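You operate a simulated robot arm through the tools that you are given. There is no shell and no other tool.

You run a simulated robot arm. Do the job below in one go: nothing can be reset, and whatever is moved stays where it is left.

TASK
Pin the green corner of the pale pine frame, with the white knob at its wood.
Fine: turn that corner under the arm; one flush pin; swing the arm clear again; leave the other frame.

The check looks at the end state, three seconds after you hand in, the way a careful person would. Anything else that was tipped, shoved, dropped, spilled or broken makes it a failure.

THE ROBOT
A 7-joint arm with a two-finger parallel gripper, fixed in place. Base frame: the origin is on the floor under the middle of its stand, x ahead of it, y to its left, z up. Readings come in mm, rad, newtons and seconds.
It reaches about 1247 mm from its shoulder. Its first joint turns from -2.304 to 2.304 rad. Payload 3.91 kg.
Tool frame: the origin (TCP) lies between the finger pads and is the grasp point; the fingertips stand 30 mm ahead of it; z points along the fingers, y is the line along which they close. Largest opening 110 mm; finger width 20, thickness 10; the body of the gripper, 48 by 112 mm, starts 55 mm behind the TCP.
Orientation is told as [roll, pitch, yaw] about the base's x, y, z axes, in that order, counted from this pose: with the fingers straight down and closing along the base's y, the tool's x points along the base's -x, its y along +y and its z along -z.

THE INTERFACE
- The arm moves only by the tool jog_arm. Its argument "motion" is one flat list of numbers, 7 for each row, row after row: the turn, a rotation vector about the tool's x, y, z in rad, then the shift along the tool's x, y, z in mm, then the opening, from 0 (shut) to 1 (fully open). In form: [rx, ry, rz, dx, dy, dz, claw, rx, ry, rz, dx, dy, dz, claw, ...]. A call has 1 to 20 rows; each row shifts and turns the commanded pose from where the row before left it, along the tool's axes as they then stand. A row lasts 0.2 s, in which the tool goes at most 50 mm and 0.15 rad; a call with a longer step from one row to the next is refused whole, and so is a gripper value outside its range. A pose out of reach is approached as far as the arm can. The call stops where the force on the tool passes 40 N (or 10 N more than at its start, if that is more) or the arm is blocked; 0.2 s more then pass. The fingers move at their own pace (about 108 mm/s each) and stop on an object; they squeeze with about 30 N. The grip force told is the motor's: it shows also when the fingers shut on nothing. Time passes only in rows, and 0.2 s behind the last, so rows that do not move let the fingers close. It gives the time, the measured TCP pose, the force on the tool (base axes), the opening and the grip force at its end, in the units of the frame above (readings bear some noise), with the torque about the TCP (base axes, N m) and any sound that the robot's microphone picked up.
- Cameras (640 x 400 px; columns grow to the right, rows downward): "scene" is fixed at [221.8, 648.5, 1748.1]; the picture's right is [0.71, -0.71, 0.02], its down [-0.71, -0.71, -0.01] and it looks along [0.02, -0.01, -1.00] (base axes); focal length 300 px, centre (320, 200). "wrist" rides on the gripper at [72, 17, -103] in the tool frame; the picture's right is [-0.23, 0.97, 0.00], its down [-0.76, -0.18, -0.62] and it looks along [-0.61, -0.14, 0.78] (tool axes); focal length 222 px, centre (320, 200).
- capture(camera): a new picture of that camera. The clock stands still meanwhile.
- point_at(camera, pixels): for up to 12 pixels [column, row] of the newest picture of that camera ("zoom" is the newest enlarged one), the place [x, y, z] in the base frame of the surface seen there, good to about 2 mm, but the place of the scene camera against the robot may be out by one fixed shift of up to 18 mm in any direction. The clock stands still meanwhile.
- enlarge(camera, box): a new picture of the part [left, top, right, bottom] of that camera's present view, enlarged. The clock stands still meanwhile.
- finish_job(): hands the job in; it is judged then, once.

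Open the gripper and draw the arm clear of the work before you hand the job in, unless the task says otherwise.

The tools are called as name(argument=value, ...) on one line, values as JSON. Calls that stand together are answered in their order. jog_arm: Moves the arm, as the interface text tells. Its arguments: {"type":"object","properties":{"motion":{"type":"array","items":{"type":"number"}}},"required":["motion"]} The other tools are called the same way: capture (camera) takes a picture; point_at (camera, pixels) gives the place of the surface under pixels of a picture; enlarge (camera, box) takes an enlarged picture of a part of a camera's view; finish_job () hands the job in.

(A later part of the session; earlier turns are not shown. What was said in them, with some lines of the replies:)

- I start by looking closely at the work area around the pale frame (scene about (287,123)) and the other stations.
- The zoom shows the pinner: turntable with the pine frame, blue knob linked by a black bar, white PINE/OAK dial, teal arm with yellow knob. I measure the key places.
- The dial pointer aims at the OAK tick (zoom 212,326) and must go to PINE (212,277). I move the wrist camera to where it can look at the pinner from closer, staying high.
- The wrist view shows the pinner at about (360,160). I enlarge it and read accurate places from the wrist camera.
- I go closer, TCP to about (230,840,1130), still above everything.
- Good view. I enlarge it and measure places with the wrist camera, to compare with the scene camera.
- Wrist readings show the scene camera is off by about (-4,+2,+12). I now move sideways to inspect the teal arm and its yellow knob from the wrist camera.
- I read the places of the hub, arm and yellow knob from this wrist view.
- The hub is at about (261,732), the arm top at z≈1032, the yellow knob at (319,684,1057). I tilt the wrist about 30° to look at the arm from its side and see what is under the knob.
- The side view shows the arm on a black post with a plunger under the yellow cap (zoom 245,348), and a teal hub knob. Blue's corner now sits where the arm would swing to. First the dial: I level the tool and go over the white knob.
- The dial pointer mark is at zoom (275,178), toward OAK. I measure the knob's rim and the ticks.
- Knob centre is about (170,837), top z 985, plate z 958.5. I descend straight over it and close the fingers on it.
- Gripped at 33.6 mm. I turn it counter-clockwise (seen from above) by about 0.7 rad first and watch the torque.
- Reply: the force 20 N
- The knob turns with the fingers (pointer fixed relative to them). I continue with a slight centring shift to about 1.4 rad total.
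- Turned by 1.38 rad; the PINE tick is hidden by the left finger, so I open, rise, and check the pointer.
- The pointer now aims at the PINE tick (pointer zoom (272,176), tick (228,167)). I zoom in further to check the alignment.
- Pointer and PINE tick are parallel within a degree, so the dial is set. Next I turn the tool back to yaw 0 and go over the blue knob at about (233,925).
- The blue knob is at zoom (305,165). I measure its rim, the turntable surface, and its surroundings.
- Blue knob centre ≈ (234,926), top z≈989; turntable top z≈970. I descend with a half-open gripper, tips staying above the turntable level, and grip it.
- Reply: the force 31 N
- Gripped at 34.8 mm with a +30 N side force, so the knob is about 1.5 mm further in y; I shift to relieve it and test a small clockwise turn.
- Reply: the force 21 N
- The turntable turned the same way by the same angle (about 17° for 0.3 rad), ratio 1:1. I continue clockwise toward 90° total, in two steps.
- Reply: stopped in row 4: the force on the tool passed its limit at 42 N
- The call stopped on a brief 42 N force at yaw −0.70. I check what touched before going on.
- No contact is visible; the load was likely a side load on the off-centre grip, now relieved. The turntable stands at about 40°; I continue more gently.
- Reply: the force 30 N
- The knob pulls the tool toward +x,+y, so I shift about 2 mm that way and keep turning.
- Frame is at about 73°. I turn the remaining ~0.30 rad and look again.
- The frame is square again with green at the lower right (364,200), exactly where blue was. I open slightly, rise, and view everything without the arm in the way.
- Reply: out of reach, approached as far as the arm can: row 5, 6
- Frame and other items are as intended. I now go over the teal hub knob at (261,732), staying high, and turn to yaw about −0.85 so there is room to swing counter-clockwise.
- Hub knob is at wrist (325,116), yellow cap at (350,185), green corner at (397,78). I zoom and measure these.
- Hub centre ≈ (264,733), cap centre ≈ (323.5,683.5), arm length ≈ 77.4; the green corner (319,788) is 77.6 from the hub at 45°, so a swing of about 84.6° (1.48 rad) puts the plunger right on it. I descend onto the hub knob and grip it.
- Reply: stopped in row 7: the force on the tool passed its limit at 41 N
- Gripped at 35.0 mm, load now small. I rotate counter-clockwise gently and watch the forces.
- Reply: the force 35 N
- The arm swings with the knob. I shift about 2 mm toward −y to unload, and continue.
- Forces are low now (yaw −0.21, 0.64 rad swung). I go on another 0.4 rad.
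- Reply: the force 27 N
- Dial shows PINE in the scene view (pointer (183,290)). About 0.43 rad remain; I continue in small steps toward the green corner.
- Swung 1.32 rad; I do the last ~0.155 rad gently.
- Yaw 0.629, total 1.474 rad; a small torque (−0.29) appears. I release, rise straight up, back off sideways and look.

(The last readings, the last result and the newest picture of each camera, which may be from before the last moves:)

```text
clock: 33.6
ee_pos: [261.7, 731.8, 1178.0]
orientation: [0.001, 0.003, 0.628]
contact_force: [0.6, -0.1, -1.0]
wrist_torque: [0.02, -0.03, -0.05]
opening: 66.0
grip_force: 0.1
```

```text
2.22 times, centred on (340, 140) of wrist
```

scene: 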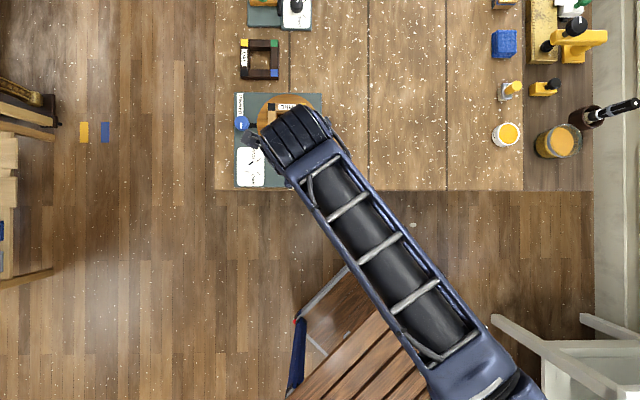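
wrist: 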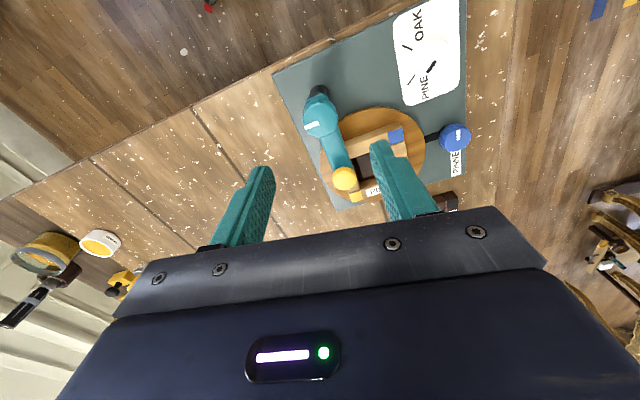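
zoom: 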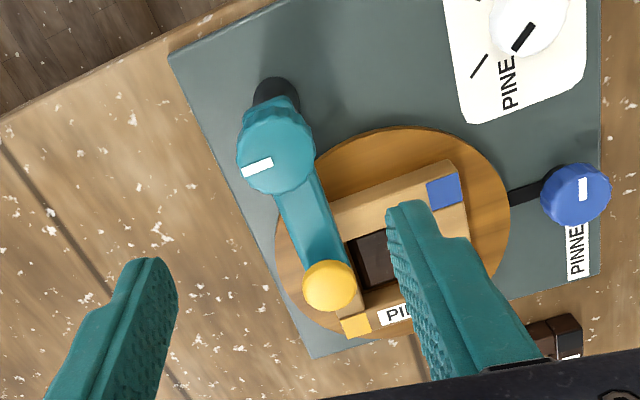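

The arm now lies over the green corner; cap at zoom (328,285). I measure cap and hub from here.

point_at(camera="zoom", pixels=[[329, 285], [306, 285], [352, 284], [329, 264], [329, 306], [240, 152], [312, 150], [278, 192], [272, 112], [308, 210], [355, 325], [447, 190]])

```text
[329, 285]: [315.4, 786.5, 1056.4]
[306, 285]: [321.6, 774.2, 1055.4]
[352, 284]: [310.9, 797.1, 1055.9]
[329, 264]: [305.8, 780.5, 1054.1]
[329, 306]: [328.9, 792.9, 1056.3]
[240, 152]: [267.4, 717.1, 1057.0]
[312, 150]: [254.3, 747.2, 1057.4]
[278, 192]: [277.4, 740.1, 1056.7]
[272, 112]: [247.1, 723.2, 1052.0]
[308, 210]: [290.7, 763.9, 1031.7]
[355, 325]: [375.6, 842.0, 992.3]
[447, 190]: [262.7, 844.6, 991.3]
```

Cap centre (317,786.3) lies within 2 mm of the green patch centre (318,788), arm at 44.5°. I close the fingers and go over the cap, tips about 9 mm above it.

jog_arm(motion=[0, 0, 0, -38.5, 5.9, 0, 0, 0, 0, 0, -38.5, 5.9, 0, 0, 0, 0, 0, 0, 0, 30, 0, 0, 0, 0, 0, 0, 30, 0, 0, 0, 0, 0, 0, 22, 0])

capture(camera="wrist")

enlarge(camera="wrist", box=[230, 60, 430, 220])

```text
clock: 34.8
ee_pos: [316.6, 786.1, 1094.5]
orientation: [0.001, 0.0, 0.628]
contact_force: [1.0, -0.2, -0.4]
wrist_torque: [0.0, 0.04, 0.02]
opening: 0.0
grip_force: 29.8
```

```text
taken
```

wrist: 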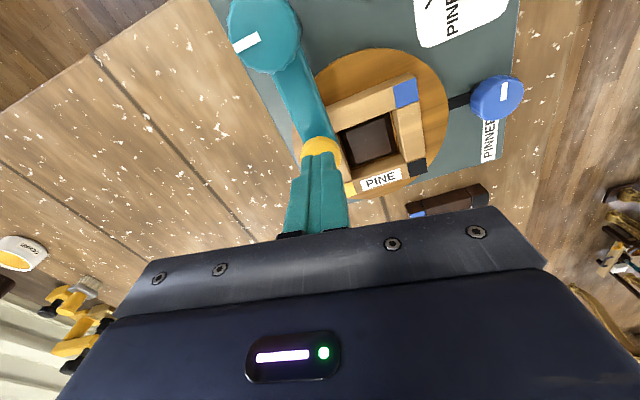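

```text
2.50 times, centred on (330, 140) of wrist
```

zoom: 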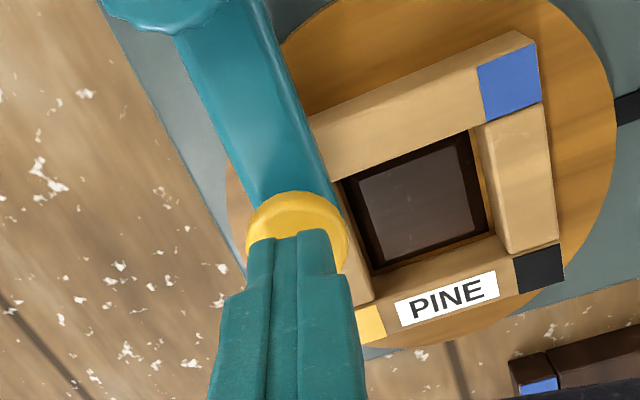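

The closed fingers are centred over the cap. I press down in 3 mm rows and listen/watch the force.

jog_arm(motion=[0, 0, 0, 0, 0, 6, 0, 0, 0, 0, 0, 0, 3, 0, 0, 0, 0, 0, 0, 3, 0, 0, 0, 0, 0, 0, 3, 0])

```text
clock: 35.8
ee_pos: [318.9, 787.0, 1079.7]
orientation: [0.002, -0.001, 0.627]
contact_force: [-0.2, 0.8, 1.8]
wrist_torque: [0.03, 0.02, -0.01]
opening: 0.0
grip_force: 30.1
```

Force is still only ~2 N at tips z≈1050. I continue down.

jog_arm(motion=[0, 0, 0, 0, 0, 3, 0, 0, 0, 0, 0, 0, 3, 0])

enlarge(camera="wrist", box=[230, 60, 430, 220])

```text
clock: 36.4
ee_pos: [317.9, 787.1, 1076.4]
orientation: [0.001, -0.001, 0.629]
contact_force: [-0.3, -2.1, 21.7]
wrist_torque: [-0.05, -0.01, 0.08]
opening: 0.0
grip_force: 29.7
heard: click
```

```text
2.50 times, centred on (330, 140) of wrist
```

zoom: 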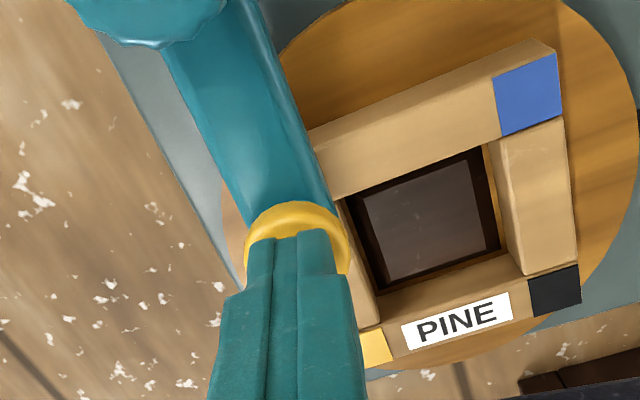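

A click was heard with 22 N at the bottom of the stroke: one pin fired. I lift straight off without pressing again.

jog_arm(motion=[0, 0, 0, 0, 0, -10, 0, 0, 0, 0, 0, 0, -30, 0, 0, 0, 0, 0, 0, -40, 0, 0, 0, 0, 0, 0, -20, 0])

capture(camera="wrist")

enlarge(camera="wrist", box=[230, 40, 450, 220])

```text
clock: 37.4
ee_pos: [317.1, 784.6, 1174.1]
orientation: [-0.002, 0.001, 0.628]
contact_force: [-0.3, 0.8, -0.1]
wrist_torque: [0.01, -0.03, 0.0]
opening: 0.0
grip_force: 29.8
```

```text
taken
```

wrist: 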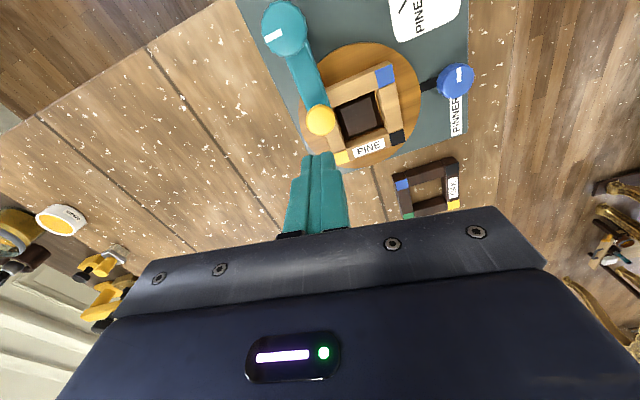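

```text
2.22 times, centred on (340, 130) of wrist
```

zoom: 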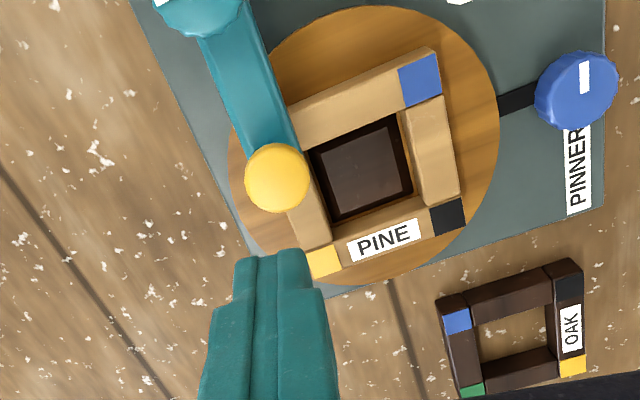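

The arm rose free. Now I go back over the hub knob by reversing the earlier shift, open half, and descend to grip it.

jog_arm(motion=[0, 0, 0, 38.5, -5.9, 0, 0.55, 0, 0, 0, 38.5, -5.9, 0, 0.55, 0, 0, 0, 0, 0, 35, 0.55, 0, 0, 0, 0, 0, 35, 0.55, 0, 0, 0, 0, 0, 36, 0.55])

capture(camera="wrist")

```text
clock: 38.6
ee_pos: [262.8, 730.6, 1068.1]
orientation: [-0.002, 0.0, 0.628]
contact_force: [0.8, 0.1, -0.1]
wrist_torque: [0.01, 0.0, -0.03]
opening: 60.6
grip_force: 0.1
```

```text
taken
```

wrist: 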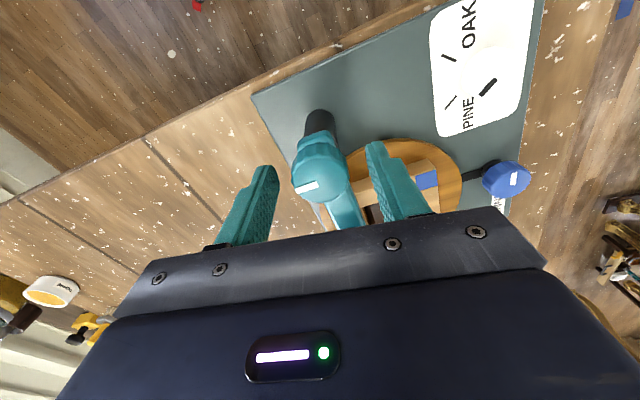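

The fingers straddle the hub knob at wrist (322,180). I close on it and start rotating clockwise.

jog_arm(motion=[0, 0, 0, 0, 0, 0, 0, 0, 0, 0, 0, 0, 0, 0, 0, 0, 0, 0, 0, 0, 0, 0, 0, 0.07, 0, 0, 0, 0, 0, 0, 0.07, 0, 0, 0, 0, 0, 0, 0.07, 0, 0, 0, 0])

```text
clock: 40.0
ee_pos: [262.9, 732.4, 1068.2]
orientation: [-0.001, 0.0, 0.418]
contact_force: [5.5, 2.2, -11.8]
wrist_torque: [-0.08, 0.11, 0.01]
opening: 35.1
grip_force: 44.9
```

Gripped and turning with low forces. I continue clockwise.

jog_arm(motion=[0, 0, 0.08, 0, 0, 0, 0, 0, 0, 0.08, 0, 0, 0, 0, 0, 0, 0.08, 0, 0, 0, 0, 0, 0, 0.08, 0, 0, 0, 0, 0, 0, 0.08, 0, 0, 0, 0])

capture(camera="wrist")

```text
clock: 41.2
ee_pos: [263.4, 731.6, 1068.2]
orientation: [0.0, 0.002, 0.015]
contact_force: [3.0, 16.3, -16.3]
wrist_torque: [0.38, 0.41, 0.0]
opening: 35.1
grip_force: 45.3
```

```text
taken
```

wrist: 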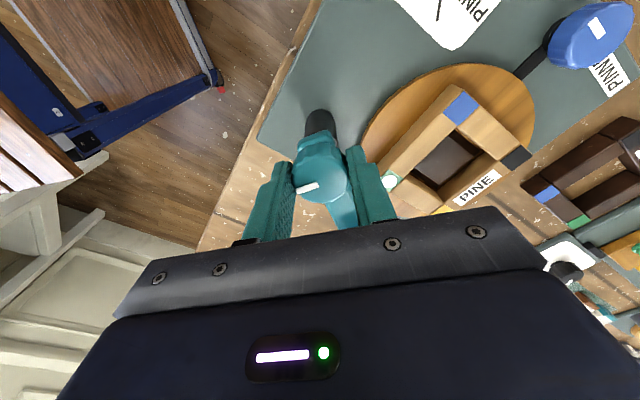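

The green corner comes into view again. I shift +1 mm in y and go on clockwise to the old rest angle (yaw −0.845).

jog_arm(motion=[0, 0, 0.08, 0, 1, 0.5, 0, 0, 0, 0.08, 0, 0, 0, 0, 0, 0, 0.08, 0, 0, 0, 0, 0, 0, 0.08, 0, 0, 0, 0, 0, 0, 0.08, 0, 0, 0, 0])

```text
clock: 42.4
ee_pos: [263.0, 733.1, 1069.0]
orientation: [0.001, 0.001, -0.381]
contact_force: [2.3, 15.9, -7.5]
wrist_torque: [0.06, -0.52, 0.01]
opening: 35.2
grip_force: 44.8
```

Fine so far; I complete the rest of the swing back.

jog_arm(motion=[0, 0, 0.08, 0, 1, 0, 0, 0, 0, 0.08, 0, 0, 0, 0, 0, 0, 0.08, 0, 0, 0, 0, 0, 0, 0.08, 0, 0, 0, 0, 0, 0, 0.08, 0, 0, 0, 0])

capture(camera="wrist")

```text
clock: 43.6
ee_pos: [263.0, 732.4, 1067.8]
orientation: [0.0, 0.001, -0.781]
contact_force: [1.2, 5.3, -2.8]
wrist_torque: [-0.01, -0.33, -0.01]
opening: 35.2
grip_force: 45.3
```

```text
taken
```

wrist: 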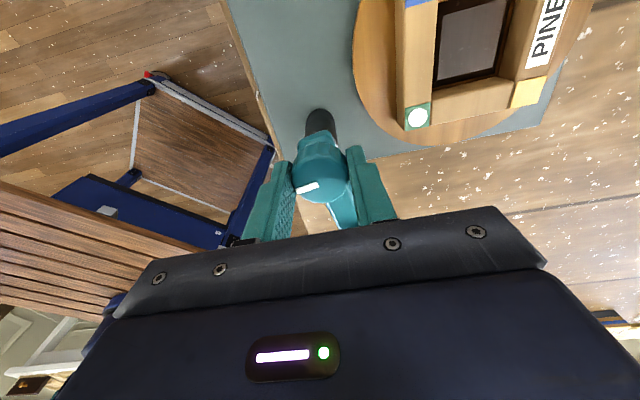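

A white pin head shows in the green corner at wrist (417,117). I finish the swing, release, rise, and inspect the pin.

jog_arm(motion=[0, 0, 0.05, 0, 0, 0, 0, 0, 0, 0.015, 0, 0, 0, 0, 0, 0, 0, 0, 0, 0, 0.6, 0, 0, 0, 0, 0, 0, 0.6, 0, 0, 0, 0, 0, -30, 0.6, 0, 0, 0, 0, 0, -40, 0.6, 0, 0, 0, 0, 0, -20, 0.6])

capture(camera="wrist")

enlarge(camera="wrist", box=[290, 40, 450, 210])

```text
clock: 45.2
ee_pos: [263.3, 734.8, 1157.5]
orientation: [0.001, 0.001, -0.847]
contact_force: [-0.3, 0.0, -0.7]
wrist_torque: [-0.01, 0.02, -0.03]
opening: 66.1
grip_force: 0.0
```

```text
taken
```

wrist: 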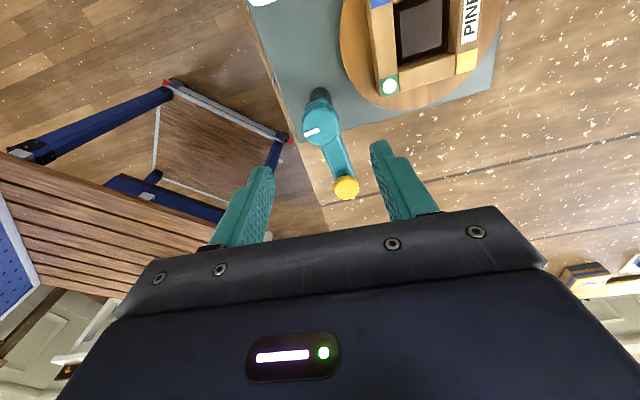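

```text
2.35 times, centred on (370, 125) of wrist
```

zoom: 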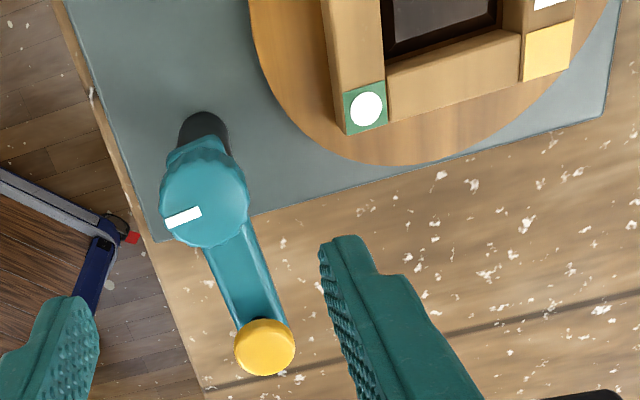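

The arm is back at its rest pose. I zoom tightly on the pin head at wrist (390,86) and measure its height against the patch.

enlarge(camera="wrist", box=[365, 65, 415, 105])

point_at(camera="wrist", pixels=[[390, 86], [388, 84], [392, 88], [383, 81], [397, 92], [396, 79], [384, 92], [410, 82], [378, 60]])

```text
10.00 times, centred on (390, 85) of wrist
```

zoom: 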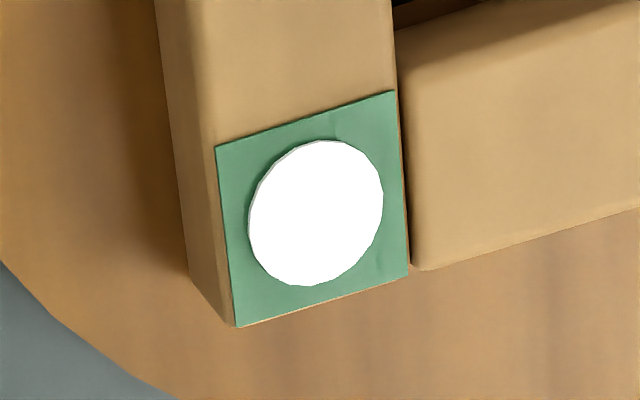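

```text
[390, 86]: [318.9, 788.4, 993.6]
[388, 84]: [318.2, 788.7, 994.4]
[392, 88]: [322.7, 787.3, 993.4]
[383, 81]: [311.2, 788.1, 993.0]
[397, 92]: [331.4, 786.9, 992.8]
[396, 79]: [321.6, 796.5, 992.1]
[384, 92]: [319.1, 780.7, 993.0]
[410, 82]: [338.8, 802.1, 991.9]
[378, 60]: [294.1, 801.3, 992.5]
```

The pin head is centred at (318.9,788.4), z≈993.8 against the patch's 992.5 – flush. I open and draw the arm clear back toward its start pose, then check the whole scene.

jog_arm(motion=[0, 0, 0, 0, 0, -40, 1, 0, 0, 0, -20.1, -14.6, -26, 1, 0, 0, 0, -20.1, -14.6, -26, 1, 0, 0, 0, -20.1, -14.6, -26, 1, 0, 0, 0, -20.1, -14.6, -26, 1, 0, 0, 0, -20.1, -14.6, -26, 1, 0, 0, 0, -20.1, -14.6, -26, 1, 0, 0, 0, -20.1, -14.6, -26, 1, 0, 0, 0, -20.1, -14.6, -23, 1, 0, 0, -0.121, 0, 0, 0, 1, 0, 0, -0.121, 0, 0, 0, 1, 0, 0, -0.121, 0, 0, 0, 1, 0, 0, -0.121, 0, 0, 0, 1, 0, 0, -0.121, 0, 0, 0, 1, 0, 0, -0.121, 0, 0, 0, 1, 0, 0, -0.121, 0, 0, 0, 1])

capture(camera="scene")

enlarge(camera="scene", box=[220, 80, 360, 195])

capture(camera="wrist")

```text
clock: 48.6
ee_pos: [283.0, 534.6, 1403.2]
orientation: [-0.001, -0.001, 0.001]
contact_force: [1.0, -0.3, -0.5]
wrist_torque: [-0.01, 0.0, -0.01]
opening: 110.0
grip_force: 0.1
```

```text
taken
```

scene: 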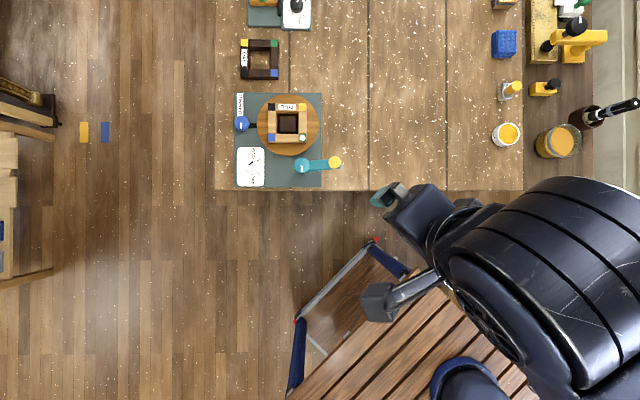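

```text
3.48 times, centred on (290, 138) of scene
```

zoom: 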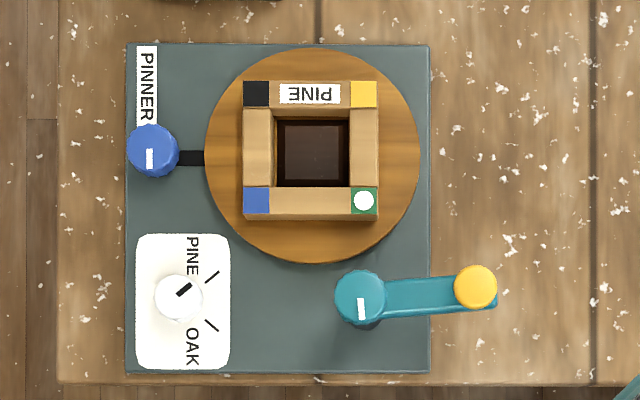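

```text
taken
```

wrist: 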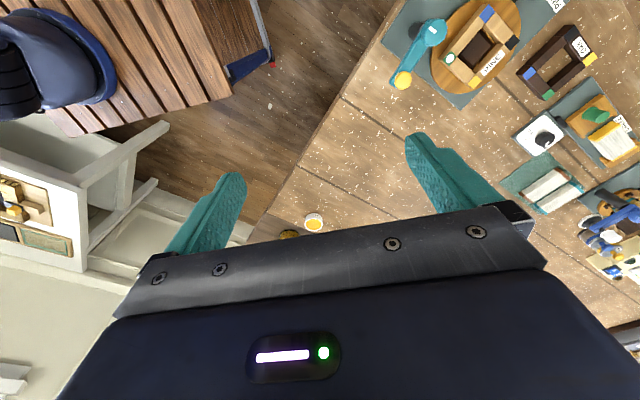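

The scene shows the pin centred in the green corner (zoom 364,201), the dial pointing at PINE, the teal arm back where it started, and the oak frame and everything else unmoved. The arm is clear and the gripper open, so I hand in.

finish_job()

```text
The job is handed in.
```

The green corner of the pine frame has one pin in it, and I've handed the job in; no verdict has come back yet.

- **Dial:** the white knob was at OAK. I turned it to PINE, and its pointer lines up with the PINE tick within about a degree.
- **Corner:** I turned the turntable 90° clockwise with the blue knob. That put the green corner where the arm swings in, with the plunger within about 2 mm of the centre of the green patch.
- **Pin:** I pressed the yellow cap once and heard one click. The pin head is centred in the patch and looks flush. It measures about 1 mm above the patch, which is within the camera's 2 mm error; I did not check it from a low angle.
- **Arm:** I swung the teal arm back to where it started. The robot is back near its start pose with the gripper open.
- **Everything else:** the last scene picture shows the oak frame and the other items where they were.

The robot stopped itself twice when the force briefly passed 40 N: once turning the blue knob and once closing on the teal hub. I saw no collision in the pictures after either stop, and the load fell away each time.
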